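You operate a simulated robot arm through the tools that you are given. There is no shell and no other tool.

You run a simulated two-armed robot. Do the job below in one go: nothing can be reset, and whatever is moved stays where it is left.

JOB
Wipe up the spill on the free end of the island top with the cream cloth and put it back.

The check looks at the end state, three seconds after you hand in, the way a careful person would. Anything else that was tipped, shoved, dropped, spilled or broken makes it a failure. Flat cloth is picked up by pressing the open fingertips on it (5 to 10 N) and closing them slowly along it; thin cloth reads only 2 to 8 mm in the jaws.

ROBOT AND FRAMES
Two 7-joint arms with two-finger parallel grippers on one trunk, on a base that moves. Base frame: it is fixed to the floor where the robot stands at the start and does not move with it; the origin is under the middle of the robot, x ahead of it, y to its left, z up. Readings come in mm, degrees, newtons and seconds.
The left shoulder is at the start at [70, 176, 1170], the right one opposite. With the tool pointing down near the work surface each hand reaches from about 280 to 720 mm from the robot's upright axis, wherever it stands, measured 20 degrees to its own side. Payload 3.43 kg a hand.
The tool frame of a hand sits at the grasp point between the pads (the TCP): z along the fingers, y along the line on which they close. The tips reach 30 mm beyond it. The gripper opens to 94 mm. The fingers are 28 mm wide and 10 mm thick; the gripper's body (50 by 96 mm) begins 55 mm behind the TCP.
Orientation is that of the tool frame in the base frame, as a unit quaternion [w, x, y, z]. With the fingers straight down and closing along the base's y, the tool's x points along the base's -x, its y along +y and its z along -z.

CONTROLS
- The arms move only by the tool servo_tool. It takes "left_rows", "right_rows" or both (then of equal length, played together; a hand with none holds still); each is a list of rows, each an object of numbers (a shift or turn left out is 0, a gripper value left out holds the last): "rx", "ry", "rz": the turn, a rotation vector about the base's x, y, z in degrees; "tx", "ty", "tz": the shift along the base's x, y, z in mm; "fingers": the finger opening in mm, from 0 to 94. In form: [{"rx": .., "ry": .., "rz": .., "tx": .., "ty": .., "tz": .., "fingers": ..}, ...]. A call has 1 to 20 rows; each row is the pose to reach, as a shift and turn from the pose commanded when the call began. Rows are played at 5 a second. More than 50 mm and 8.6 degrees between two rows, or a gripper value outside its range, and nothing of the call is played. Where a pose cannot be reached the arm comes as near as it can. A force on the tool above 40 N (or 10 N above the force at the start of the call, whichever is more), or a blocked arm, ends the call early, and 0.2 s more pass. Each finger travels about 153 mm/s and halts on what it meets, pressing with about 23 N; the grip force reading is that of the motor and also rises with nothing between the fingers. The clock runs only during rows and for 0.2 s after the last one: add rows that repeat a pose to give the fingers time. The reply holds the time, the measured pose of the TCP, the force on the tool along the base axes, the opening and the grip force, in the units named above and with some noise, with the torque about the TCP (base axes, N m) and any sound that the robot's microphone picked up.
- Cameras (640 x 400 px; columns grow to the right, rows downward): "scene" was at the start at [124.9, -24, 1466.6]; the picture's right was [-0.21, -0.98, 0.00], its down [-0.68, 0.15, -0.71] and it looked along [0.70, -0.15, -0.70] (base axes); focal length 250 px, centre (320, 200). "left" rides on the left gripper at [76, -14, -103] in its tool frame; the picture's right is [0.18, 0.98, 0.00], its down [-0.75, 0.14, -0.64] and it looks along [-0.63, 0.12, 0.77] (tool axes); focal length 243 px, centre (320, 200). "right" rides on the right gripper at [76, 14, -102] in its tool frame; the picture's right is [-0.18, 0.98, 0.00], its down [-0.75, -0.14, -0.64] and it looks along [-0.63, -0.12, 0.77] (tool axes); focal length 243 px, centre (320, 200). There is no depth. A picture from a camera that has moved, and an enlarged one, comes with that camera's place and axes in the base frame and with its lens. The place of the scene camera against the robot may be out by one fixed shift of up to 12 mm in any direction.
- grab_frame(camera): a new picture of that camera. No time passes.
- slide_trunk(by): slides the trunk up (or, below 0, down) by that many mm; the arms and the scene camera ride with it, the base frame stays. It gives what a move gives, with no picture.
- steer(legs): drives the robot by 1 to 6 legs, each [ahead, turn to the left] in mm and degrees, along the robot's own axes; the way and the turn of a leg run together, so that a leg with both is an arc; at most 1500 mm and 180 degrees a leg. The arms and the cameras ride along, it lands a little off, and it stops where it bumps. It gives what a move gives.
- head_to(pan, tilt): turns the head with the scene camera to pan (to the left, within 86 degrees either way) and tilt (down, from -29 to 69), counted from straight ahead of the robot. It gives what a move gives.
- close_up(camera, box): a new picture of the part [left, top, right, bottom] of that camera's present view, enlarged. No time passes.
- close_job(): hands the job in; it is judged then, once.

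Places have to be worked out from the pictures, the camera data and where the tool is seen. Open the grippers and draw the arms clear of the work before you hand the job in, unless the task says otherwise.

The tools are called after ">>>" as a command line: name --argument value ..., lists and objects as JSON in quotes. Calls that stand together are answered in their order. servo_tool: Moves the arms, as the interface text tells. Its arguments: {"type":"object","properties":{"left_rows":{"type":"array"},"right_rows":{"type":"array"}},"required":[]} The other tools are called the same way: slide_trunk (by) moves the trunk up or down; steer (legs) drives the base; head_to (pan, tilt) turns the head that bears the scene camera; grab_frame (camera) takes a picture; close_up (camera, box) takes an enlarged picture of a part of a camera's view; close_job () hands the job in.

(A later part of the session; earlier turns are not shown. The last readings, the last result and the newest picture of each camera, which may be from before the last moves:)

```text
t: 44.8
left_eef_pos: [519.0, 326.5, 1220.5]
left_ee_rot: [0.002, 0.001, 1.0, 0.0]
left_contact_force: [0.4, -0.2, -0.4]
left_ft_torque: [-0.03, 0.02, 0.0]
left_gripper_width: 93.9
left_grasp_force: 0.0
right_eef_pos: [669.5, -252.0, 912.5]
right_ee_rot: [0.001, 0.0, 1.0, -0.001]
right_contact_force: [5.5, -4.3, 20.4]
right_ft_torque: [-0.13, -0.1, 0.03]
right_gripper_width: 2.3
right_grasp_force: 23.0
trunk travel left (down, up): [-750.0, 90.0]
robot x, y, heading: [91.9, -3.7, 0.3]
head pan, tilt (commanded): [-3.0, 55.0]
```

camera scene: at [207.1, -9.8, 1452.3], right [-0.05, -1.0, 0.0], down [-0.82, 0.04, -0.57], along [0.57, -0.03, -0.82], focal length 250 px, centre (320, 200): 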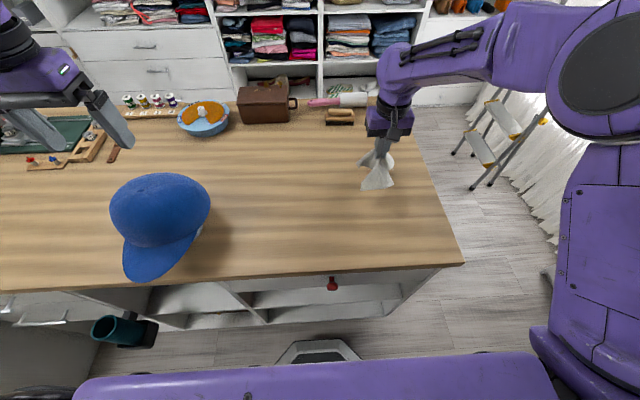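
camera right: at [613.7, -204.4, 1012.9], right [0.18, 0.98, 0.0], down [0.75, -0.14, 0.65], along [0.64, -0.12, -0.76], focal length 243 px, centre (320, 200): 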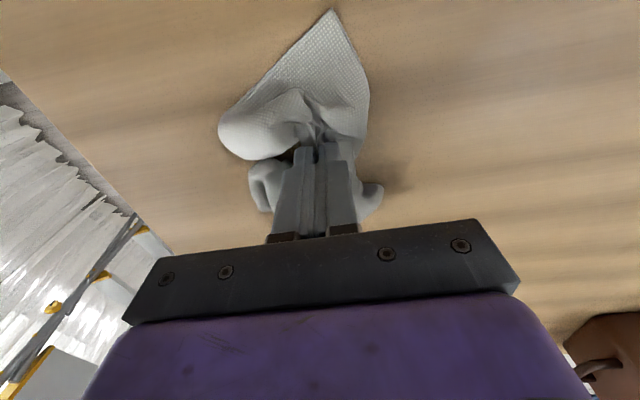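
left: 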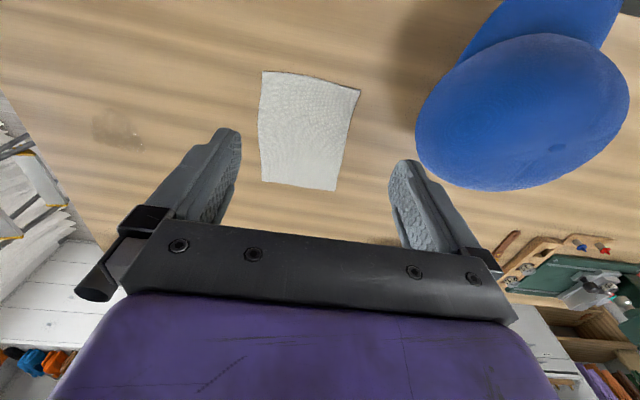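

The dab at (670, −252) reads 20 N. Next I dab at (670, −195), then lift away to check.

>>> servo_tool --right_rows '[{"tz": 15}, {"tz": 50}, {"ty": 28, "tz": 50}, {"ty": 57, "tz": 50}, {"ty": 57, "tz": 15}, {"ty": 57, "tz": 3}, {"ty": 57, "tz": 0}, {"ty": 57, "tz": 0}, {"ty": 57, "tz": 0}, {"ty": 57, "tz": 0}, {"ty": 57, "tz": 0}, {"ty": 57, "tz": 20}, {"ty": 57, "tz": 60}, {"ty": 57, "tz": 108}, {"ty": 97, "tz": 108}, {"ty": 140, "tz": 108}, {"ty": 180, "tz": 108}, {"ty": 200, "tz": 108}, {"ty": 200, "tz": 108}]'

>>> close_up --camera "scene" --box '[350, 145, 430, 195]'

>>> close_up --camera "right" --box '[60, 40, 260, 190]'

```text
t: 48.8
left_eef_pos: [520.4, 325.8, 1218.1]
left_ee_rot: [0.0, 0.0, 1.0, 0.0]
left_contact_force: [-0.3, -0.3, -1.4]
left_ft_torque: [0.03, 0.01, 0.02]
left_gripper_width: 94.1
left_grasp_force: 0.1
right_eef_pos: [670.0, -52.0, 1018.5]
right_ee_rot: [0.0, -0.001, 1.0, 0.0]
right_contact_force: [0.4, 0.0, -0.1]
right_ft_torque: [-0.02, -0.04, -0.01]
right_gripper_width: 2.3
right_grasp_force: 23.2
trunk travel left (down, up): [-750.0, 90.0]
robot x, y, heading: [91.5, -1.3, -0.2]
head pan, tilt (commanded): [-3.0, 55.0]
```

```text
8.00 times, centred on (390, 170) of scene
camera zoom: at [206.9, -10.7, 1452.3], right [-0.05, -1.0, 0.0], down [-0.82, 0.04, -0.57], along [0.57, -0.03, -0.82], focal length 1998 px, centre (-240, 440)
```

zoom: 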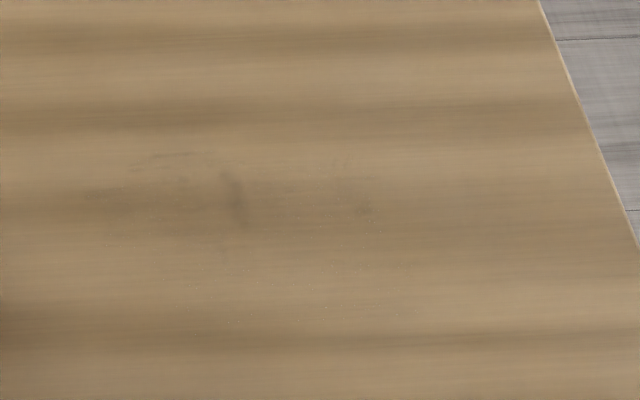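

```text
2.67 times, centred on (160, 115) of right
camera zoom: at [594.7, -37.3, 1119.2], right [0.18, 0.98, 0.0], down [0.75, -0.14, 0.64], along [0.63, -0.12, -0.77], focal length 647 px, centre (747, 427)
```

zoom: 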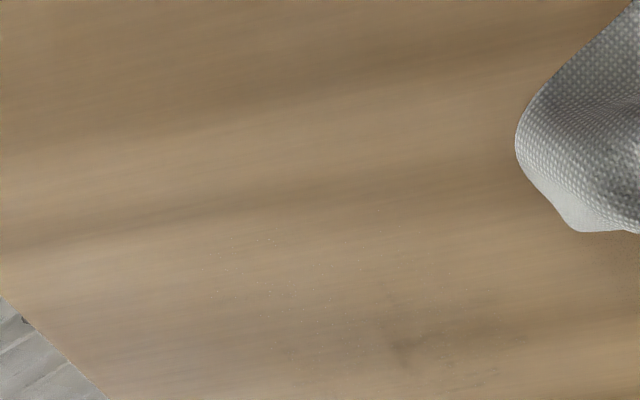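

Only faint traces remain, near (709, −219), (731, −197), (711, −169) and (699, −267). I dab those spots too, starting with (712, −217) and (728, −188).

>>> servo_tool --right_rows '[{"tx": 12, "ty": -48}, {"tx": 25, "ty": -95}, {"tx": 36, "ty": -140}, {"tx": 42, "ty": -165, "tz": -30}, {"tx": 42, "ty": -165, "tz": -70}, {"tx": 42, "ty": -165, "tz": -98}, {"tx": 42, "ty": -165, "tz": -105}, {"tx": 42, "ty": -165, "tz": -108}, {"tx": 42, "ty": -165, "tz": -108}, {"tx": 42, "ty": -165, "tz": -108}, {"tx": 42, "ty": -165, "tz": -108}, {"tx": 42, "ty": -165, "tz": -95}, {"tx": 42, "ty": -165, "tz": -60}, {"tx": 58, "ty": -136, "tz": -60}, {"tx": 58, "ty": -136, "tz": -95}, {"tx": 58, "ty": -136, "tz": -105}, {"tx": 58, "ty": -136, "tz": -108}, {"tx": 58, "ty": -136, "tz": -108}, {"tx": 58, "ty": -136, "tz": -108}, {"tx": 58, "ty": -136, "tz": -108}]'

```text
t: 53.0
left_eef_pos: [519.1, 326.0, 1220.4]
left_ee_rot: [0.0, 0.0, 1.0, 0.001]
left_contact_force: [-0.5, -0.3, 0.9]
left_ft_torque: [-0.04, 0.01, 0.01]
left_gripper_width: 93.8
left_grasp_force: 0.1
right_eef_pos: [728.4, -189.5, 912.3]
right_ee_rot: [0.002, 0.0, 1.0, -0.001]
right_contact_force: [4.8, -4.1, 19.9]
right_ft_torque: [-0.19, -0.11, 0.01]
right_gripper_width: 2.5
right_grasp_force: 22.9
trunk travel left (down, up): [-750.0, 90.0]
robot x, y, heading: [91.6, -1.0, -0.1]
head pan, tilt (commanded): [-3.0, 55.0]
```

Pressed at 20 N at (728, −190). Next I dab at (710, −158), then (700, −266).

>>> servo_tool --right_rows '[{"tz": 15}, {"tz": 48}, {"tx": -18, "ty": 31, "tz": 48}, {"tx": -18, "ty": 31, "tz": 13}, {"tx": -18, "ty": 31, "tz": 3}, {"tx": -18, "ty": 31, "tz": 0}, {"tx": -18, "ty": 31, "tz": 0}, {"tx": -18, "ty": 31, "tz": 0}, {"tx": -18, "ty": 31, "tz": 15}, {"tx": -18, "ty": 31, "tz": 48}, {"tx": -20, "ty": -5, "tz": 48}, {"tx": -24, "ty": -45, "tz": 48}, {"tx": -28, "ty": -77, "tz": 48}, {"tx": -28, "ty": -77, "tz": 13}, {"tx": -28, "ty": -77, "tz": 3}, {"tx": -28, "ty": -77, "tz": 0}, {"tx": -28, "ty": -77, "tz": 0}, {"tx": -28, "ty": -77, "tz": 0}, {"tx": -28, "ty": -77, "tz": 0}]'

>>> servo_tool --right_rows '[{"tz": 20}, {"tz": 60}, {"tz": 108}, {"tx": -10, "ty": 45, "tz": 108}, {"tx": -20, "ty": 90, "tz": 108}, {"tx": -30, "ty": 135, "tz": 108}, {"tx": -30, "ty": 180, "tz": 108}, {"tx": -30, "ty": 215, "tz": 108}, {"tx": -30, "ty": 215, "tz": 108}]'

>>> close_up --camera "scene" --box '[350, 145, 430, 195]'

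>>> close_up --camera "right" --box '[60, 40, 260, 190]'

>>> grab_frame --camera "right"

```text
t: 57.0
left_eef_pos: [518.8, 327.3, 1218.4]
left_ee_rot: [0.0, 0.0, 1.0, 0.0]
left_contact_force: [0.3, -0.1, -0.3]
left_ft_torque: [-0.03, 0.0, 0.04]
left_gripper_width: 94.1
left_grasp_force: 0.1
right_eef_pos: [700.9, -264.2, 911.9]
right_ee_rot: [0.002, 0.0, 1.0, -0.001]
right_contact_force: [5.1, -2.5, 16.3]
right_ft_torque: [0.04, -0.33, -0.03]
right_gripper_width: 2.3
right_grasp_force: 23.1
trunk travel left (down, up): [-750.0, 90.0]
robot x, y, heading: [90.4, 3.3, -0.2]
head pan, tilt (commanded): [-3.0, 55.0]
```

```text
t: 59.0
left_eef_pos: [520.2, 326.1, 1218.2]
left_ee_rot: [0.0, 0.0, 1.0, 0.0]
left_contact_force: [0.1, 1.0, -0.6]
left_ft_torque: [0.02, -0.01, -0.01]
left_gripper_width: 94.0
left_grasp_force: 0.0
right_eef_pos: [670.5, -51.0, 1019.5]
right_ee_rot: [0.0, 0.0, 1.0, 0.001]
right_contact_force: [-0.9, 0.9, 0.4]
right_ft_torque: [0.0, -0.05, -0.01]
right_gripper_width: 2.0
right_grasp_force: 22.9
trunk travel left (down, up): [-750.0, 90.0]
robot x, y, heading: [87.1, -5.1, -0.1]
head pan, tilt (commanded): [-3.0, 55.0]
```

```text
8.00 times, centred on (390, 170) of scene
camera zoom: at [206.8, -11.3, 1452.4], right [-0.05, -1.0, 0.0], down [-0.82, 0.04, -0.57], along [0.57, -0.03, -0.82], focal length 1998 px, centre (-240, 440)
```

zoom: 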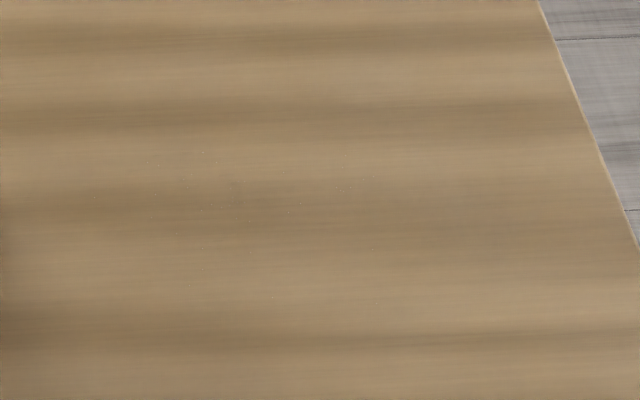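

```text
2.67 times, centred on (160, 115) of right
camera zoom: at [595.0, -36.3, 1119.5], right [0.18, 0.98, 0.0], down [0.75, -0.14, 0.64], along [0.63, -0.12, -0.77], focal length 647 px, centre (747, 427)
```

zoom: 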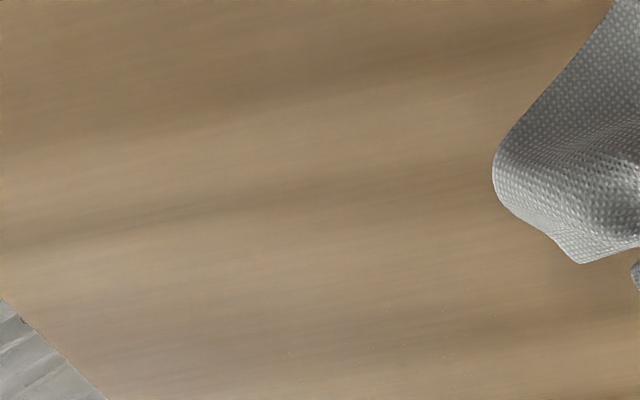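

```text
taken
camera right: at [595.0, -36.3, 1119.5], right [0.18, 0.98, 0.0], down [0.75, -0.14, 0.64], along [0.63, -0.12, -0.77], focal length 243 px, centre (320, 200)
```

right: 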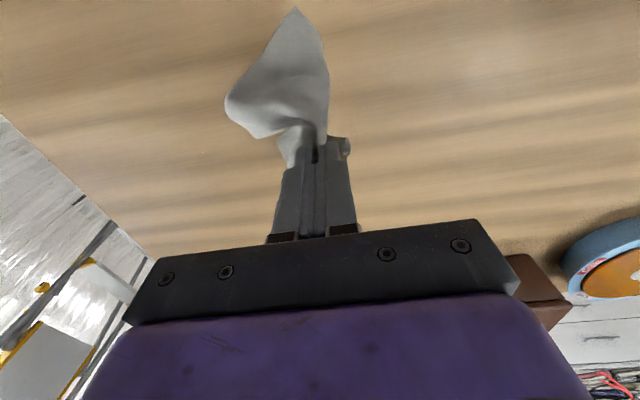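

The film is gone apart from perhaps a few tiny specks. I zoom in further to check.

>>> close_up --camera "scene" --box '[358, 156, 406, 186]'

>>> close_up --camera "right" --box '[110, 130, 240, 220]'

```text
13.33 times, centred on (382, 171) of scene
camera zoom: at [206.8, -11.3, 1452.4], right [-0.05, -1.0, 0.0], down [-0.82, 0.04, -0.57], along [0.57, -0.03, -0.82], focal length 3330 px, centre (-507, 587)
```

zoom: 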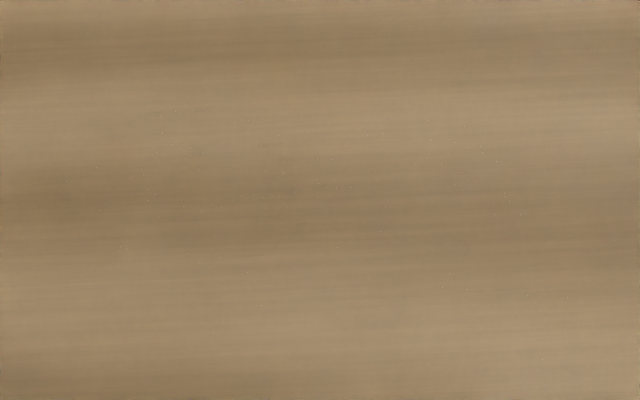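

```text
4.44 times, centred on (175, 175) of right
camera zoom: at [595.0, -36.3, 1119.5], right [0.18, 0.98, 0.0], down [0.75, -0.14, 0.64], along [0.63, -0.12, -0.77], focal length 1078 px, centre (964, 311)
```

zoom: 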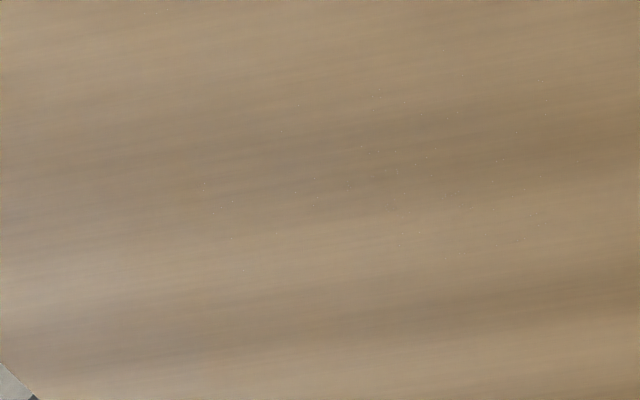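

Only a sprinkle of tiny droplets is left. I do another round of dabs over the area, with the cloth turned onto (735, −215), (705, −250), (700, −190), (675, −225).

>>> servo_tool --right_rows '[{"tx": 20, "ty": -45}, {"tx": 40, "ty": -85}, {"tx": 55, "ty": -125}, {"tx": 64, "ty": -164, "tz": -30}, {"tx": 64, "ty": -164, "tz": -70}, {"tx": 64, "ty": -164, "tz": -98}, {"tx": 64, "ty": -164, "tz": -106}, {"tx": 64, "ty": -164, "tz": -109}, {"tx": 64, "ty": -164, "tz": -109}, {"tx": 64, "ty": -164, "tz": -109}, {"tx": 64, "ty": -164, "tz": -95}, {"tx": 64, "ty": -164, "tz": -60}, {"tx": 34, "ty": -199, "tz": -60}, {"tx": 34, "ty": -199, "tz": -95}, {"tx": 34, "ty": -199, "tz": -106}, {"tx": 34, "ty": -199, "tz": -109}, {"tx": 34, "ty": -199, "tz": -109}, {"tx": 34, "ty": -199, "tz": -109}]'

>>> servo_tool --right_rows '[{"tz": 15}, {"tz": 48}, {"tx": -5, "ty": 30, "tz": 48}, {"tx": -5, "ty": 60, "tz": 48}, {"tx": -5, "ty": 60, "tz": 13}, {"tx": -5, "ty": 60, "tz": 3}, {"tx": -5, "ty": 60, "tz": 0}, {"tx": -5, "ty": 60, "tz": 0}, {"tx": -5, "ty": 60, "tz": 0}, {"tx": -5, "ty": 60, "tz": 15}, {"tx": -5, "ty": 60, "tz": 48}, {"tx": -30, "ty": 25, "tz": 48}, {"tx": -30, "ty": 25, "tz": 13}, {"tx": -30, "ty": 25, "tz": 3}, {"tx": -30, "ty": 25, "tz": 0}, {"tx": -30, "ty": 25, "tz": 0}, {"tx": -30, "ty": 25, "tz": 0}]'

>>> servo_tool --right_rows '[{"tz": 20}, {"tz": 60}, {"tz": 108}, {"ty": 45, "tz": 108}, {"ty": 90, "tz": 108}, {"ty": 135, "tz": 108}, {"ty": 175, "tz": 108}, {"ty": 175, "tz": 108}]'

>>> close_up --camera "scene" --box '[358, 156, 406, 186]'

>>> close_up --camera "right" --box '[110, 130, 240, 220]'

>>> close_up --camera "scene" --box '[230, 120, 430, 245]'

```text
t: 62.8
left_eef_pos: [518.9, 327.9, 1220.8]
left_ee_rot: [0.001, 0.0, 1.0, -0.001]
left_contact_force: [0.0, -0.3, 0.5]
left_ft_torque: [-0.02, 0.02, -0.03]
left_gripper_width: 93.9
left_grasp_force: 0.0
right_eef_pos: [704.6, -248.8, 911.8]
right_ee_rot: [0.004, 0.0, 1.0, -0.001]
right_contact_force: [6.4, -2.5, 25.6]
right_ft_torque: [-0.06, -0.21, 0.0]
right_gripper_width: 2.1
right_grasp_force: 23.0
trunk travel left (down, up): [-750.0, 90.0]
robot x, y, heading: [92.0, -3.4, -0.5]
head pan, tilt (commanded): [-3.0, 55.0]
```

```text
t: 66.3
left_eef_pos: [518.6, 328.2, 1220.1]
left_ee_rot: [0.001, 0.0, 1.0, 0.0]
left_contact_force: [-0.1, -0.7, -0.4]
left_ft_torque: [0.0, -0.04, 0.02]
left_gripper_width: 94.1
left_grasp_force: 0.1
right_eef_pos: [675.0, -223.4, 911.1]
right_ee_rot: [0.003, 0.0, 1.0, -0.002]
right_contact_force: [9.2, -0.6, 28.8]
right_ft_torque: [0.04, -0.2, -0.03]
right_gripper_width: 2.2
right_grasp_force: 22.6
trunk travel left (down, up): [-750.0, 90.0]
robot x, y, heading: [89.6, -1.3, -0.2]
head pan, tilt (commanded): [-3.0, 55.0]
```

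```text
t: 68.2
left_eef_pos: [521.0, 325.4, 1218.9]
left_ee_rot: [0.0, 0.0, 1.0, 0.001]
left_contact_force: [-0.9, -0.1, -0.6]
left_ft_torque: [0.0, 0.03, 0.01]
left_gripper_width: 93.9
left_grasp_force: 0.1
right_eef_pos: [674.6, -49.5, 1016.7]
right_ee_rot: [0.0, 0.001, 1.0, 0.0]
right_contact_force: [-0.1, 0.6, 0.1]
right_ft_torque: [0.03, -0.02, 0.05]
right_gripper_width: 2.3
right_grasp_force: 23.5
trunk travel left (down, up): [-750.0, 90.0]
robot x, y, heading: [86.2, 0.3, -0.2]
head pan, tilt (commanded): [-3.0, 55.0]
```

```text
13.33 times, centred on (382, 171) of scene
camera zoom: at [206.8, -11.2, 1452.4], right [-0.05, -1.0, 0.0], down [-0.82, 0.04, -0.57], along [0.57, -0.03, -0.82], focal length 3330 px, centre (-507, 587)
```

zoom: 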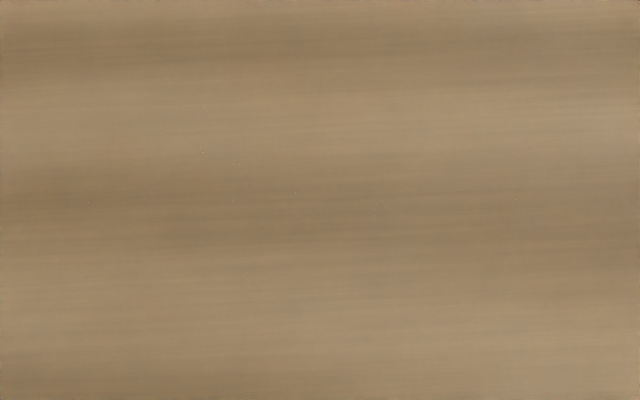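

```text
4.44 times, centred on (175, 175) of right
camera zoom: at [598.9, -35.1, 1117.9], right [0.18, 0.98, 0.0], down [0.75, -0.14, 0.64], along [0.63, -0.12, -0.77], focal length 1078 px, centre (964, 311)
```

zoom: 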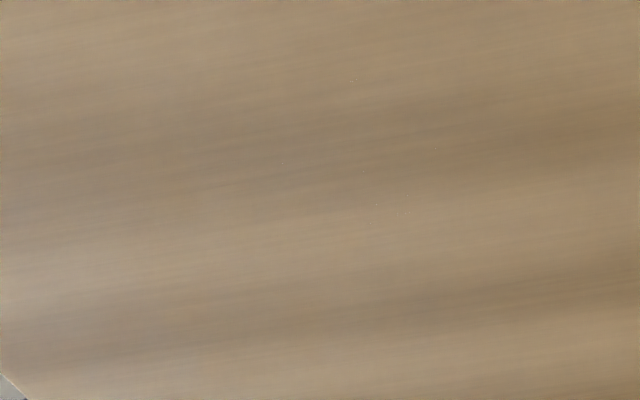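

```text
3.20 times, centred on (330, 182) of scene
camera zoom: at [206.8, -11.2, 1452.4], right [-0.05, -1.0, 0.0], down [-0.82, 0.04, -0.57], along [0.57, -0.03, -0.82], focal length 799 px, centre (288, 256)
```

zoom: 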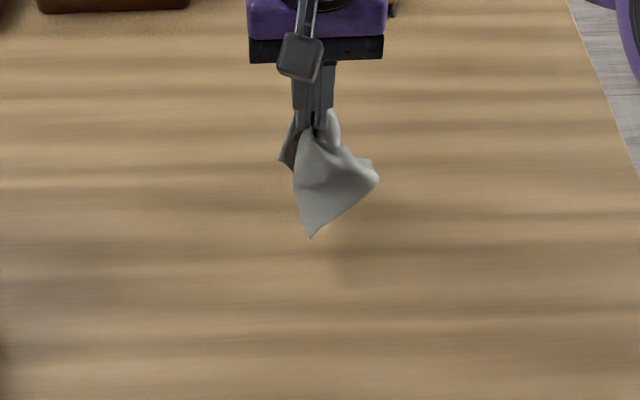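

Nearly spotless; just a few specks around (718, −201) and (699, −240). Two more dabs there, then I bring the cloth back.

>>> servo_tool --right_rows '[{"tx": 15, "ty": -45}, {"tx": 30, "ty": -90}, {"tx": 43, "ty": -125}, {"tx": 43, "ty": -154, "tz": -30}, {"tx": 43, "ty": -154, "tz": -70}, {"tx": 43, "ty": -154, "tz": -96}, {"tx": 43, "ty": -154, "tz": -104}, {"tx": 43, "ty": -154, "tz": -106}, {"tx": 43, "ty": -154, "tz": -106}, {"tx": 43, "ty": -154, "tz": -106}, {"tx": 43, "ty": -154, "tz": -95}, {"tx": 43, "ty": -154, "tz": -60}, {"tx": 23, "ty": -188, "tz": -60}, {"tx": 23, "ty": -188, "tz": -95}, {"tx": 23, "ty": -188, "tz": -104}, {"tx": 23, "ty": -188, "tz": -106}, {"tx": 23, "ty": -188, "tz": -106}, {"tx": 23, "ty": -188, "tz": -106}]'

>>> servo_tool --right_rows '[{"tz": 20}, {"tz": 60}, {"tz": 108}, {"tx": -10, "ty": 45, "tz": 118}, {"tx": -20, "ty": 90, "tz": 128}, {"tx": -30, "ty": 135, "tz": 128}, {"tx": -40, "ty": 180, "tz": 128}, {"tx": -48, "ty": 225, "tz": 128}, {"tx": -48, "ty": 270, "tz": 128}, {"tx": -48, "ty": 315, "tz": 128}, {"tx": -48, "ty": 336, "tz": 128}, {"tx": -48, "ty": 336, "tz": 128}]'

>>> close_up --camera "scene" --box '[340, 140, 436, 200]'

>>> close_up --camera "scene" --box '[200, 110, 360, 240]'

>>> grab_frame --camera "right"

```text
t: 72.0
left_eef_pos: [517.7, 327.6, 1220.0]
left_ee_rot: [0.001, 0.0, 1.0, -0.001]
left_contact_force: [-1.0, 0.4, 0.3]
left_ft_torque: [0.02, -0.03, 0.01]
left_gripper_width: 94.1
left_grasp_force: 0.1
right_eef_pos: [695.7, -237.3, 912.7]
right_ee_rot: [0.002, 0.0, 1.0, -0.001]
right_contact_force: [3.6, -1.9, 19.7]
right_ft_torque: [-0.01, -0.24, 0.01]
right_gripper_width: 2.5
right_grasp_force: 22.7
trunk travel left (down, up): [-750.0, 90.0]
robot x, y, heading: [89.1, -2.5, 0.1]
head pan, tilt (commanded): [-3.0, 55.0]
```

```text
t: 74.5
left_eef_pos: [519.6, 324.6, 1218.2]
left_ee_rot: [0.0, 0.001, 1.0, 0.0]
left_contact_force: [-0.5, -0.3, 0.2]
left_ft_torque: [0.0, -0.01, 0.01]
left_gripper_width: 94.0
left_grasp_force: 0.0
right_eef_pos: [650.8, 96.3, 1038.3]
right_ee_rot: [-0.001, 0.002, 1.0, 0.0]
right_contact_force: [-0.9, -0.7, 0.3]
right_ft_torque: [0.01, 0.03, 0.04]
right_gripper_width: 2.3
right_grasp_force: 23.2
trunk travel left (down, up): [-750.0, 90.0]
robot x, y, heading: [86.3, -1.1, 0.0]
head pan, tilt (commanded): [-3.0, 55.0]
```

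```text
6.67 times, centred on (388, 170) of scene
camera zoom: at [206.9, -11.5, 1452.4], right [-0.05, -1.0, 0.0], down [-0.82, 0.04, -0.57], along [0.57, -0.03, -0.82], focal length 1665 px, centre (-133, 400)
```

zoom: 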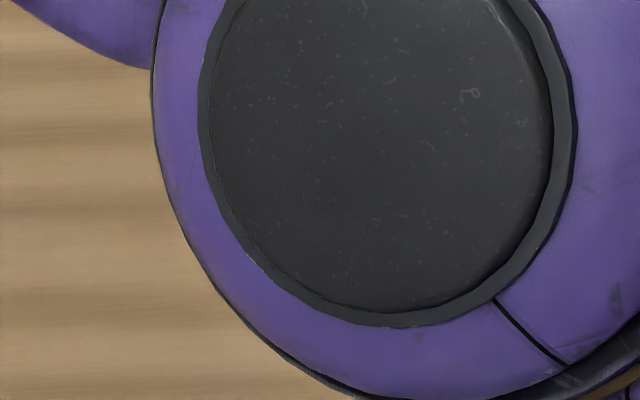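

```text
3.08 times, centred on (280, 175) of scene
camera zoom: at [206.9, -11.5, 1452.4], right [-0.05, -1.0, 0.0], down [-0.82, 0.04, -0.57], along [0.57, -0.03, -0.82], focal length 768 px, centre (443, 277)
```

zoom: 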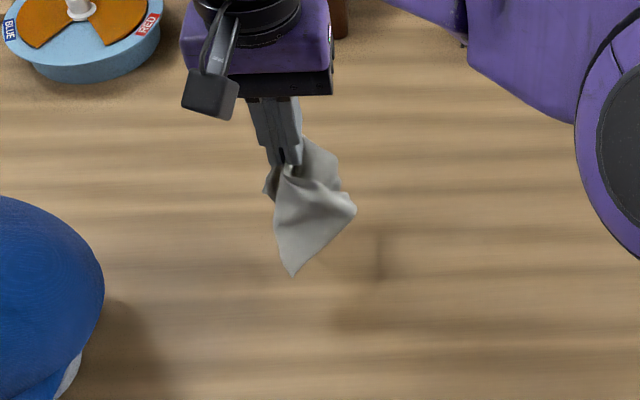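

```text
taken
camera right: at [575.3, 110.6, 1139.0], right [0.19, 0.98, 0.0], down [0.75, -0.14, 0.64], along [0.63, -0.12, -0.77], focal length 243 px, centre (320, 200)
```

right: 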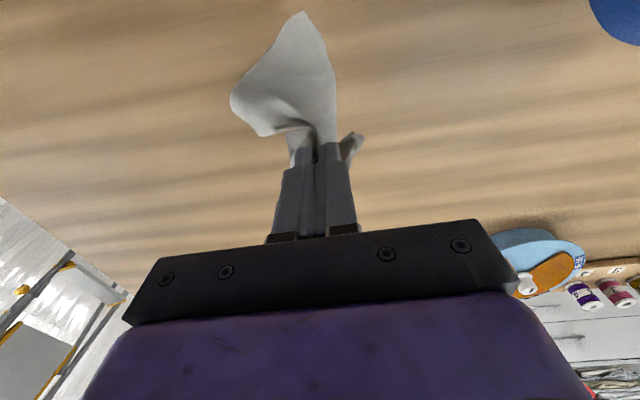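

The right hand is back above the cloth's old spot at (651, 96). I lower it straight down to light contact there.

>>> servo_tool --right_rows '[{"tz": -35}, {"tz": -65}, {"tz": -85}, {"tz": -100}, {"tz": -110}, {"tz": -118}, {"tz": -122}, {"tz": -125}, {"tz": -125}]'

>>> grab_frame --camera "right"

>>> close_up --camera "scene" --box '[200, 110, 360, 240]'

```text
t: 76.5
left_eef_pos: [520.7, 325.3, 1218.6]
left_ee_rot: [0.0, 0.0, 1.0, 0.0]
left_contact_force: [0.2, 0.5, 0.9]
left_ft_torque: [-0.02, 0.02, 0.0]
left_gripper_width: 94.0
left_grasp_force: 0.0
right_eef_pos: [649.9, 99.1, 914.1]
right_ee_rot: [0.001, 0.001, 1.0, 0.0]
right_contact_force: [-0.1, 0.6, 6.8]
right_ft_torque: [0.02, -0.04, 0.01]
right_gripper_width: 1.8
right_grasp_force: 23.5
trunk travel left (down, up): [-750.0, 90.0]
robot x, y, heading: [91.5, -4.6, -0.2]
head pan, tilt (commanded): [-3.0, 55.0]
```

```text
taken
camera right: at [573.0, 113.3, 1015.5], right [0.18, 0.98, 0.0], down [0.75, -0.14, 0.64], along [0.63, -0.12, -0.77], focal length 243 px, centre (320, 200)
```

right: 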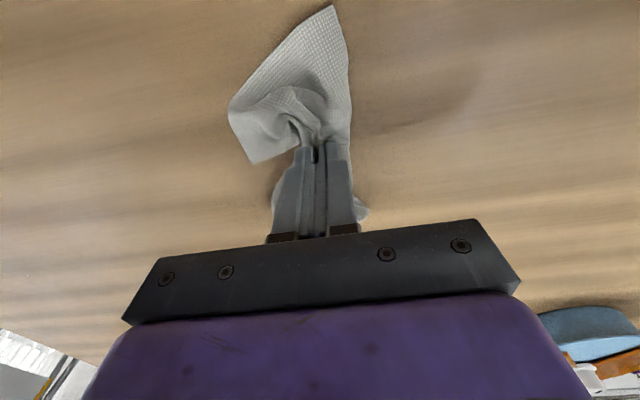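

```text
3.08 times, centred on (280, 175) of scene
camera zoom: at [206.1, -10.2, 1452.5], right [-0.05, -1.0, 0.0], down [-0.82, 0.04, -0.57], along [0.57, -0.03, -0.82], focal length 768 px, centre (443, 277)
```

zoom: 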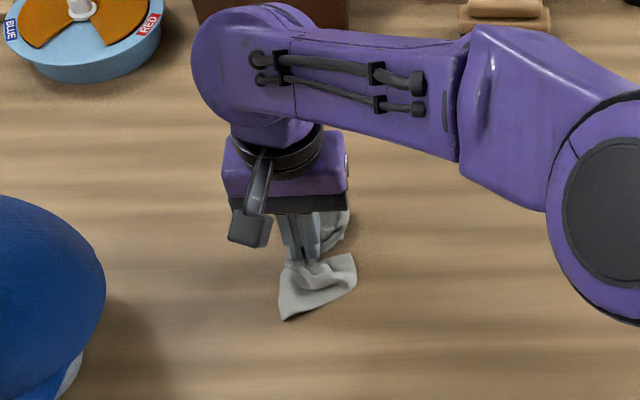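

Contact at 6.8 N with the cloth bunched under the tips. I open the fingers slowly while still pressing, to spread the gather back out.

>>> servo_tool --right_rows '[{"fingers": 3}, {"fingers": 6}, {"fingers": 9}, {"fingers": 12}, {"fingers": 16}, {"fingers": 20}, {"fingers": 24}, {"fingers": 28}, {"fingers": 32}, {"fingers": 36}, {"fingers": 40}, {"fingers": 44}, {"fingers": 48}, {"fingers": 52}, {"fingers": 56}, {"fingers": 60}, {"fingers": 60}]'

>>> grab_frame --camera "right"

>>> close_up --camera "scene" --box '[200, 110, 360, 240]'

```text
t: 80.2
left_eef_pos: [519.4, 327.3, 1218.5]
left_ee_rot: [0.0, 0.0, 1.0, 0.0]
left_contact_force: [-0.4, 0.0, 0.6]
left_ft_torque: [0.02, 0.0, 0.03]
left_gripper_width: 93.9
left_grasp_force: 0.2
right_eef_pos: [648.6, 100.4, 912.6]
right_ee_rot: [0.001, 0.001, 1.0, -0.001]
right_contact_force: [0.0, 2.2, 6.4]
right_ft_torque: [-0.12, -0.07, 0.02]
right_gripper_width: 58.3
right_grasp_force: 0.0
trunk travel left (down, up): [-750.0, 90.0]
robot x, y, heading: [86.8, -1.9, -0.2]
head pan, tilt (commanded): [-3.0, 55.0]
```

```text
taken
camera right: at [572.7, 113.7, 1015.1], right [0.18, 0.98, 0.0], down [0.75, -0.14, 0.64], along [0.63, -0.12, -0.77], focal length 243 px, centre (320, 200)
```

right: 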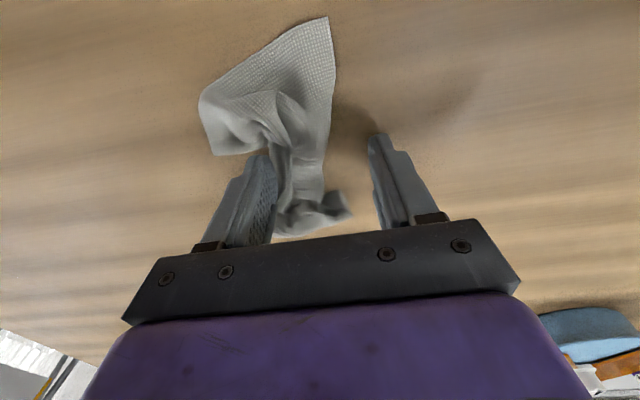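

```text
3.08 times, centred on (280, 175) of scene
camera zoom: at [206.0, -9.6, 1452.4], right [-0.05, -1.0, 0.0], down [-0.82, 0.04, -0.57], along [0.57, -0.03, -0.82], focal length 768 px, centre (443, 277)
```

zoom: 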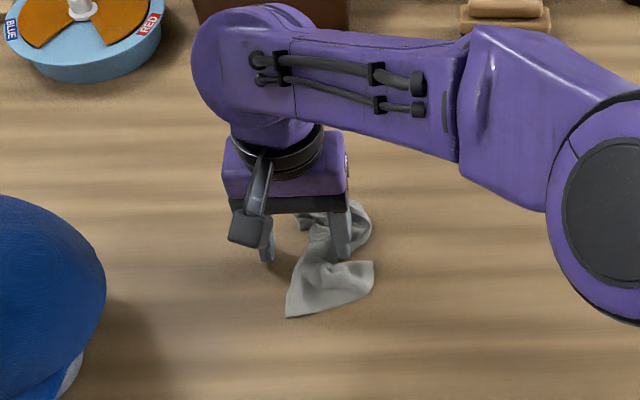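

The cloth is free of the jaws but rumpled. I raise the hand straight up and move it aside to see how it lies.

>>> servo_tool --right_rows '[{"tz": 10}, {"tz": 30}, {"tz": 60}, {"tz": 95}, {"tz": 130}, {"tz": 150}, {"tx": -20, "ty": -45, "tz": 150}, {"tx": -40, "ty": -90, "tz": 150}, {"tx": -60, "ty": -135, "tz": 150}, {"tx": -80, "ty": -180, "tz": 150}, {"tx": -100, "ty": -225, "tz": 150}, {"tx": -110, "ty": -270, "tz": 150}, {"tx": -110, "ty": -270, "tz": 150}]'

>>> grab_frame --camera "scene"

>>> close_up --camera "scene" --box '[220, 130, 332, 240]'

>>> close_up --camera "scene" --box '[340, 140, 436, 200]'

```text
t: 83.0
left_eef_pos: [520.8, 327.3, 1217.9]
left_ee_rot: [0.0, 0.001, 1.0, 0.0]
left_contact_force: [-0.4, 0.7, 0.0]
left_ft_torque: [-0.03, 0.02, -0.02]
left_gripper_width: 93.9
left_grasp_force: 0.1
right_eef_pos: [539.2, -170.5, 1062.8]
right_ee_rot: [0.0, 0.001, 1.0, 0.0]
right_contact_force: [0.8, 0.1, -0.3]
right_ft_torque: [0.0, 0.04, -0.01]
right_gripper_width: 60.0
right_grasp_force: 0.0
trunk travel left (down, up): [-750.0, 90.0]
robot x, y, heading: [88.2, -2.5, -0.2]
head pan, tilt (commanded): [-3.0, 55.0]
```

```text
taken
camera scene: at [207.3, -9.5, 1452.3], right [-0.05, -1.0, 0.0], down [-0.82, 0.04, -0.57], along [0.57, -0.03, -0.82], focal length 250 px, centre (320, 200)
```

scene: 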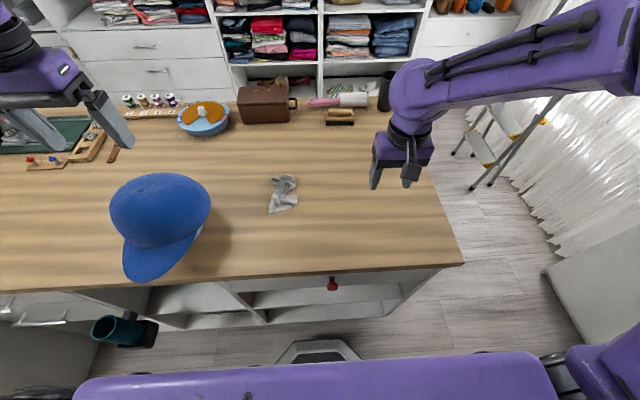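

```text
3.64 times, centred on (276, 185) of scene
camera zoom: at [207.3, -9.5, 1452.3], right [-0.05, -1.0, 0.0], down [-0.82, 0.04, -0.57], along [0.57, -0.03, -0.82], focal length 908 px, centre (480, 254)
```

zoom: 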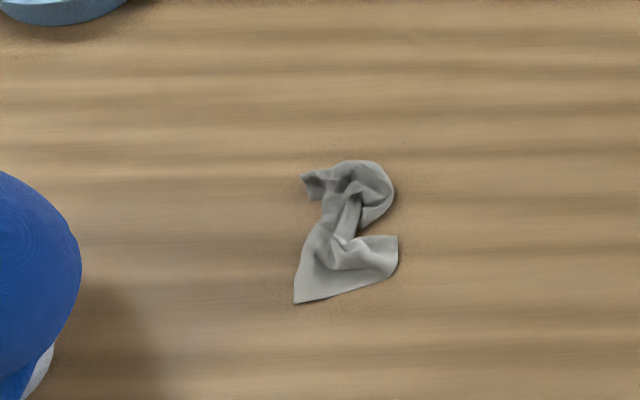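

```text
6.67 times, centred on (388, 170) of scene
camera zoom: at [207.3, -9.5, 1452.3], right [-0.05, -1.0, 0.0], down [-0.82, 0.04, -0.57], along [0.57, -0.03, -0.82], focal length 1665 px, centre (-133, 400)
```

zoom: 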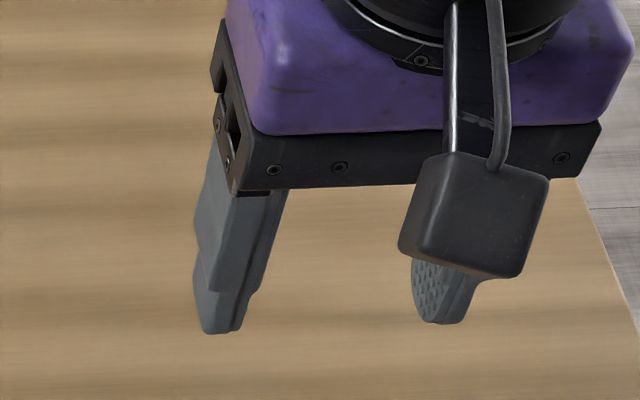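

The cloth lies crumpled, its middle near (625, 70) against (649, 97) originally. I want it laid out flat in its place, so I look at it more closely from both the scene camera and the right hand.

>>> close_up --camera "scene" --box '[255, 165, 311, 221]'

>>> servo_tool --right_rows '[{"tx": 30, "ty": 45}, {"tx": 60, "ty": 90}, {"tx": 85, "ty": 135}, {"tx": 110, "ty": 180}, {"tx": 120, "ty": 210, "tz": -15}, {"tx": 120, "ty": 210, "tz": -15}]'

>>> close_up --camera "right" --box '[220, 0, 460, 150]'

```text
7.14 times, centred on (283, 193) of scene
camera zoom: at [207.3, -9.5, 1452.3], right [-0.05, -1.0, 0.0], down [-0.82, 0.04, -0.57], along [0.57, -0.03, -0.82], focal length 1784 px, centre (584, 250)
```

zoom: 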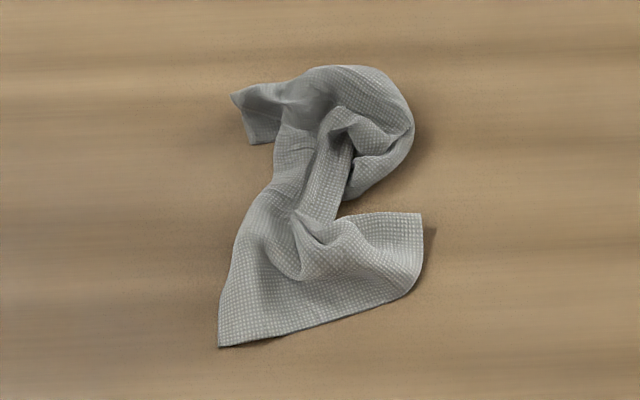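

```text
refused: row 1 steps farther than a row can; nothing moved
```

```text
2.67 times, centred on (340, 75) of right
camera zoom: at [463.5, -156.1, 1163.8], right [0.18, 0.98, 0.0], down [0.75, -0.14, 0.64], along [0.63, -0.12, -0.77], focal length 647 px, centre (267, 533)
```

zoom: 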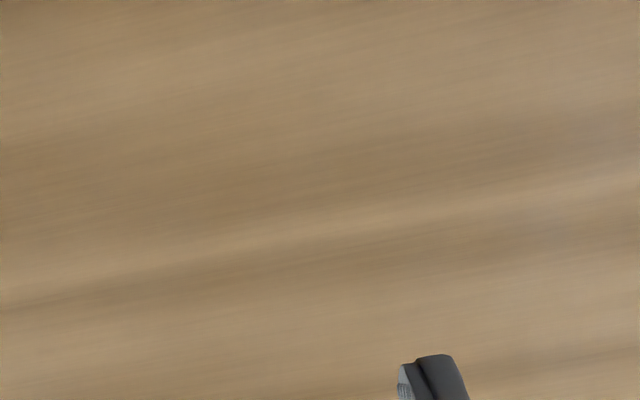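

The near hem is visible: near-left corner at about (566, 109) and the near-right corner at about (618, 32), with the rest gathered behind. I'll use both hands: the left takes the near-left corner first, coming in high over the hat to above (583, 84).

>>> servo_tool --left_rows '[{"tx": 12, "ty": -42, "fingers": 24}, {"tx": 24, "ty": -86}, {"tx": 36, "ty": -130}, {"tx": 48, "ty": -174}, {"tx": 58, "ty": -215}, {"tx": 62, "ty": -243}, {"tx": 62, "ty": -243, "tz": -40}, {"tx": 62, "ty": -243, "tz": -85}, {"tx": 62, "ty": -243, "tz": -130}, {"tx": 62, "ty": -243, "tz": -175}, {"tx": 62, "ty": -243, "tz": -220}, {"tx": 62, "ty": -243, "tz": -250}, {"tx": 62, "ty": -243, "tz": -250}]'

>>> grab_frame --camera "left"

>>> grab_frame --camera "scene"

```text
t: 85.8
left_eef_pos: [581.3, 81.9, 969.9]
left_ee_rot: [0.0, 0.0, 1.0, -0.001]
left_contact_force: [0.0, 0.3, -0.2]
left_ft_torque: [-0.02, -0.03, 0.01]
left_gripper_width: 24.1
left_grasp_force: 0.0
right_eef_pos: [539.3, -171.6, 1062.4]
right_ee_rot: [0.0, 0.0, 1.0, 0.001]
right_contact_force: [-0.1, 0.3, 0.4]
right_ft_torque: [0.04, 0.0, 0.02]
right_gripper_width: 60.1
right_grasp_force: 0.1
trunk travel left (down, up): [-750.0, 90.0]
robot x, y, heading: [89.4, -3.4, -0.1]
head pan, tilt (commanded): [-3.0, 55.0]
```

```text
taken
camera left: at [506.1, 69.5, 1072.6], right [-0.18, 0.98, 0.0], down [0.75, 0.14, 0.64], along [0.63, 0.12, -0.77], focal length 243 px, centre (320, 200)
```

left: 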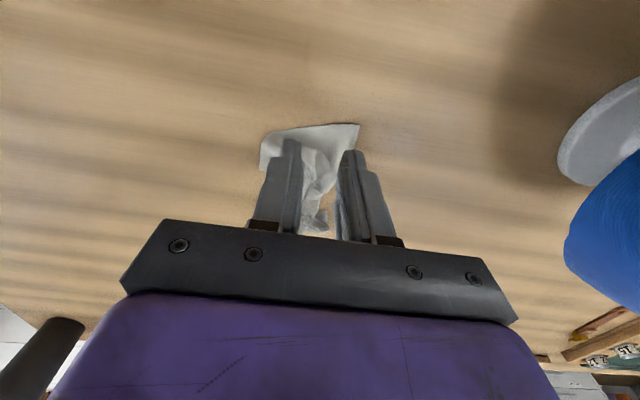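

```text
taken
camera scene: at [206.6, -10.3, 1452.4], right [-0.05, -1.0, 0.0], down [-0.82, 0.04, -0.57], along [0.57, -0.03, -0.82], focal length 250 px, centre (320, 200)
```

scene: 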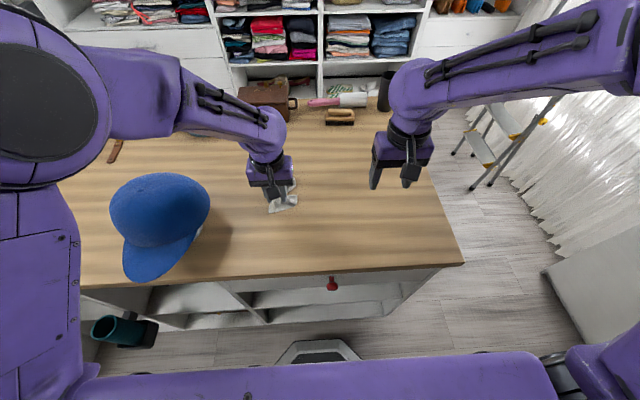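

From the hand camera, the near-left corner is at about (579, 114) and the scene camera reads about 10 mm short in x (so the cloth originally spanned x 558–756, y 26–177). I shift the left hand to (602, 88) and lower to just above.

>>> servo_tool --left_rows '[{"tx": 20, "ty": 6}, {"tx": 20, "ty": 6, "tz": -25}, {"tx": 20, "ty": 6, "tz": -40}, {"tx": 20, "ty": 6, "tz": -48}, {"tx": 20, "ty": 6, "tz": -48}]'

>>> close_up --camera "left" --box '[200, 70, 440, 240]'

>>> close_up --camera "scene" --box '[245, 150, 325, 230]'

```text
t: 87.0
left_eef_pos: [603.2, 88.6, 921.6]
left_ee_rot: [0.001, 0.0, 1.0, 0.0]
left_contact_force: [0.1, 0.0, -1.5]
left_ft_torque: [0.02, -0.01, -0.03]
left_gripper_width: 23.9
left_grasp_force: 0.0
right_eef_pos: [539.2, -170.3, 1063.5]
right_ee_rot: [-0.001, 0.0, 1.0, -0.001]
right_contact_force: [0.0, -0.6, 0.2]
right_ft_torque: [0.01, -0.03, -0.02]
right_gripper_width: 60.1
right_grasp_force: 0.1
trunk travel left (down, up): [-750.0, 90.0]
robot x, y, heading: [89.8, -1.7, -0.2]
head pan, tilt (commanded): [-3.0, 55.0]
```

```text
2.35 times, centred on (320, 155) of left
camera zoom: at [526.0, 75.1, 1025.5], right [-0.18, 0.98, 0.0], down [0.75, 0.14, 0.64], along [0.63, 0.12, -0.77], focal length 571 px, centre (320, 306)
```

zoom: 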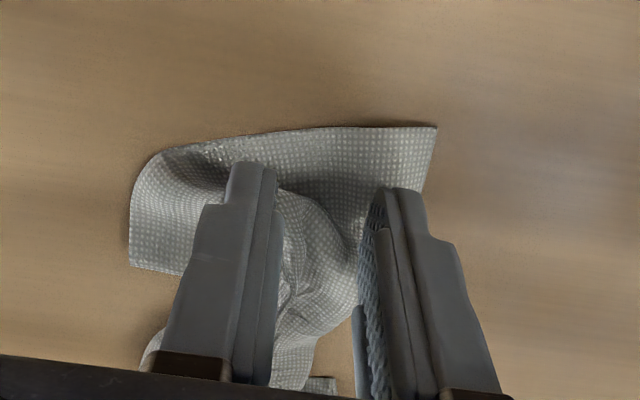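

```text
5.00 times, centred on (285, 190) of scene
camera zoom: at [206.8, -10.6, 1452.3], right [-0.05, -1.0, 0.0], down [-0.82, 0.04, -0.57], along [0.57, -0.03, -0.82], focal length 1249 px, centre (495, 250)
```

zoom: 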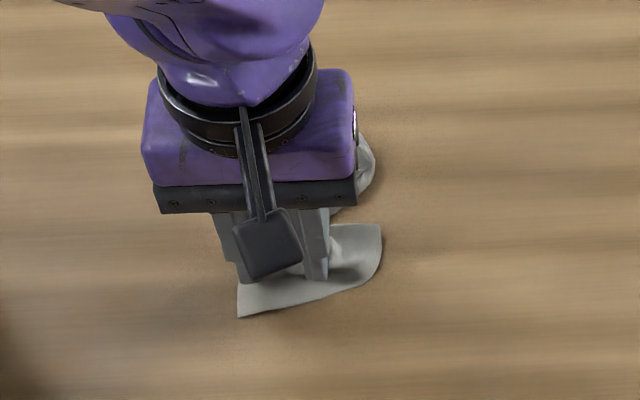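

Both tips are over the corner of the cloth. I shift a few mm toward the hem and lower slowly to contact.

>>> servo_tool --left_rows '[{"tx": -7, "ty": -4, "tz": -2}, {"tx": -7, "ty": -4, "tz": -5}, {"tx": -7, "ty": -4, "tz": -8}, {"tx": -7, "ty": -4, "tz": -10}, {"tx": -7, "ty": -4, "tz": -10}]'

```text
t: 88.2
left_eef_pos: [596.4, 85.7, 913.0]
left_ee_rot: [0.001, 0.0, 1.0, 0.0]
left_contact_force: [-0.9, 0.2, 1.9]
left_ft_torque: [-0.06, -0.02, -0.01]
left_gripper_width: 23.6
left_grasp_force: 0.0
right_eef_pos: [539.0, -170.0, 1063.0]
right_ee_rot: [0.0, 0.001, 1.0, -0.001]
right_contact_force: [0.8, 0.3, -0.5]
right_ft_torque: [0.02, 0.02, -0.01]
right_gripper_width: 60.1
right_grasp_force: 0.0
trunk travel left (down, up): [-750.0, 90.0]
robot x, y, heading: [90.9, 0.2, -0.1]
head pan, tilt (commanded): [-3.0, 55.0]
```

Light contact, 1.9 N. I press about 1.5 mm further and then close slowly.

>>> servo_tool --left_rows '[{"tz": -1}, {"tz": -1.5}, {"tz": -1.5}]'

```text
t: 89.0
left_eef_pos: [595.0, 85.5, 911.4]
left_ee_rot: [0.002, 0.0, 1.0, 0.0]
left_contact_force: [0.4, 0.6, 13.3]
left_ft_torque: [-0.18, -0.21, 0.03]
left_gripper_width: 23.9
left_grasp_force: 0.1
right_eef_pos: [538.0, -170.6, 1064.5]
right_ee_rot: [0.001, 0.0, 1.0, 0.0]
right_contact_force: [1.0, 0.4, 1.0]
right_ft_torque: [0.02, 0.03, 0.04]
right_gripper_width: 60.0
right_grasp_force: 0.0
trunk travel left (down, up): [-750.0, 90.0]
robot x, y, heading: [91.5, -3.3, -0.1]
head pan, tilt (commanded): [-3.0, 55.0]
```

13 N is slightly much; I ease up 0.8 mm and close the left fingers slowly.

>>> servo_tool --left_rows '[{"tz": 0.8}, {"tz": 0.8, "fingers": 21}, {"tz": 0.8, "fingers": 18}, {"tz": 0.8, "fingers": 15}, {"tz": 0.8, "fingers": 12}, {"tz": 0.8, "fingers": 9}, {"tz": 0.8, "fingers": 6}, {"tz": 0.8, "fingers": 3}, {"tz": 0.8, "fingers": 0}, {"tz": 0.8, "fingers": 0}, {"tz": 0.8, "fingers": 0}]'

>>> close_up --camera "left" --box '[200, 70, 440, 240]'

```text
t: 91.3
left_eef_pos: [594.9, 84.8, 911.5]
left_ee_rot: [0.0, 0.0, 1.0, 0.0]
left_contact_force: [-0.6, -1.3, 5.7]
left_ft_torque: [-0.08, -0.03, -0.02]
left_gripper_width: 1.6
left_grasp_force: 23.0
right_eef_pos: [538.6, -170.6, 1064.0]
right_ee_rot: [0.0, 0.0, 1.0, 0.001]
right_contact_force: [-0.6, -0.6, 0.3]
right_ft_torque: [-0.06, 0.03, 0.01]
right_gripper_width: 60.0
right_grasp_force: 0.1
trunk travel left (down, up): [-750.0, 90.0]
robot x, y, heading: [91.8, -4.2, -0.2]
head pan, tilt (commanded): [-3.0, 55.0]
```

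```text
2.35 times, centred on (320, 155) of left
camera zoom: at [518.3, 71.3, 1015.7], right [-0.18, 0.98, 0.0], down [0.75, 0.14, 0.64], along [0.63, 0.12, -0.77], focal length 571 px, centre (320, 306)
```

zoom: 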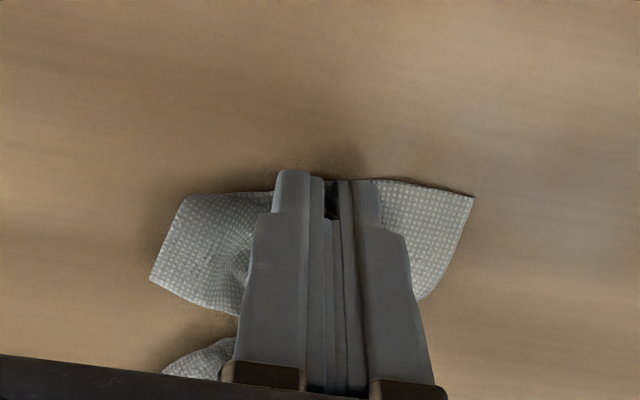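

Jaws read 1.6 mm with the hem between them. I lift the left hand slowly to see whether the corner comes up.

>>> servo_tool --left_rows '[{"tz": 8}, {"tz": 20}, {"ty": 10, "tz": 40}, {"ty": 20, "tz": 65}, {"ty": 30, "tz": 90}, {"ty": 40, "tz": 120}, {"ty": 40, "tz": 150}, {"ty": 40, "tz": 150}]'

>>> grab_frame --camera "left"

>>> close_up --camera "scene" --box '[220, 110, 348, 240]'

>>> grab_frame --camera "right"

```text
t: 93.2
left_eef_pos: [595.7, 124.1, 1062.6]
left_ee_rot: [0.0, 0.0, 1.0, 0.0]
left_contact_force: [0.8, -0.2, -0.7]
left_ft_torque: [0.02, -0.01, 0.07]
left_gripper_width: 1.8
left_grasp_force: 22.3
right_eef_pos: [539.8, -171.1, 1063.0]
right_ee_rot: [-0.001, 0.001, 1.0, 0.0]
right_contact_force: [0.2, -1.2, -0.6]
right_ft_torque: [-0.01, 0.01, 0.0]
right_gripper_width: 60.0
right_grasp_force: 0.0
trunk travel left (down, up): [-750.0, 90.0]
robot x, y, heading: [91.3, 0.2, -0.2]
head pan, tilt (commanded): [-3.0, 55.0]
```

```text
taken
camera left: at [519.5, 111.7, 1165.5], right [-0.18, 0.98, 0.0], down [0.75, 0.14, 0.64], along [0.63, 0.12, -0.77], focal length 243 px, centre (320, 200)
```

left: 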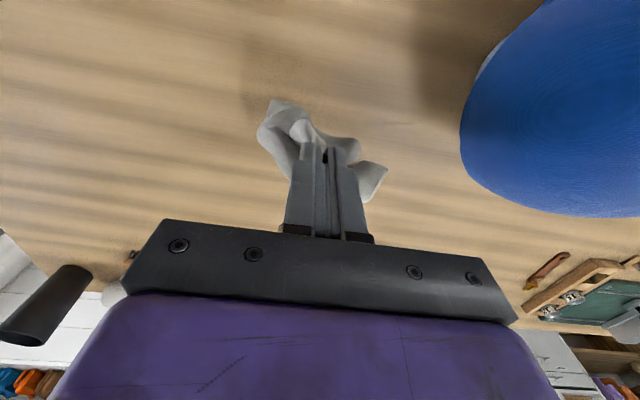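

```text
3.08 times, centred on (284, 175) of scene
camera zoom: at [207.6, -10.6, 1452.3], right [-0.05, -1.0, 0.0], down [-0.82, 0.04, -0.57], along [0.57, -0.03, -0.82], focal length 768 px, centre (431, 277)
```

zoom: 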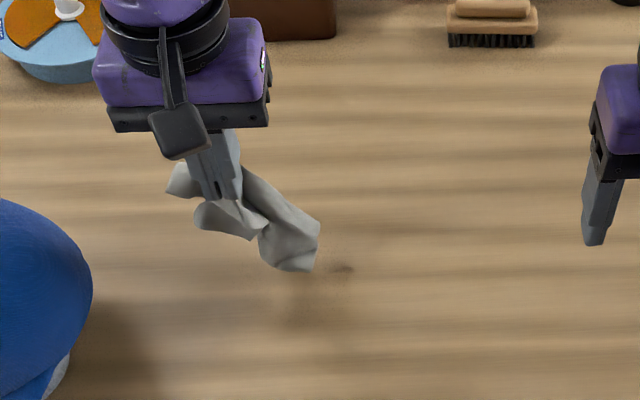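

```text
taken
camera right: at [463.9, -156.5, 1163.6], right [0.18, 0.98, 0.0], down [0.75, -0.14, 0.64], along [0.63, -0.12, -0.77], focal length 243 px, centre (320, 200)
```

right: 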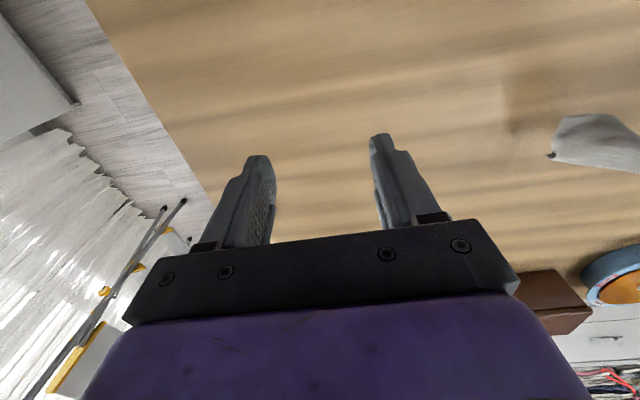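

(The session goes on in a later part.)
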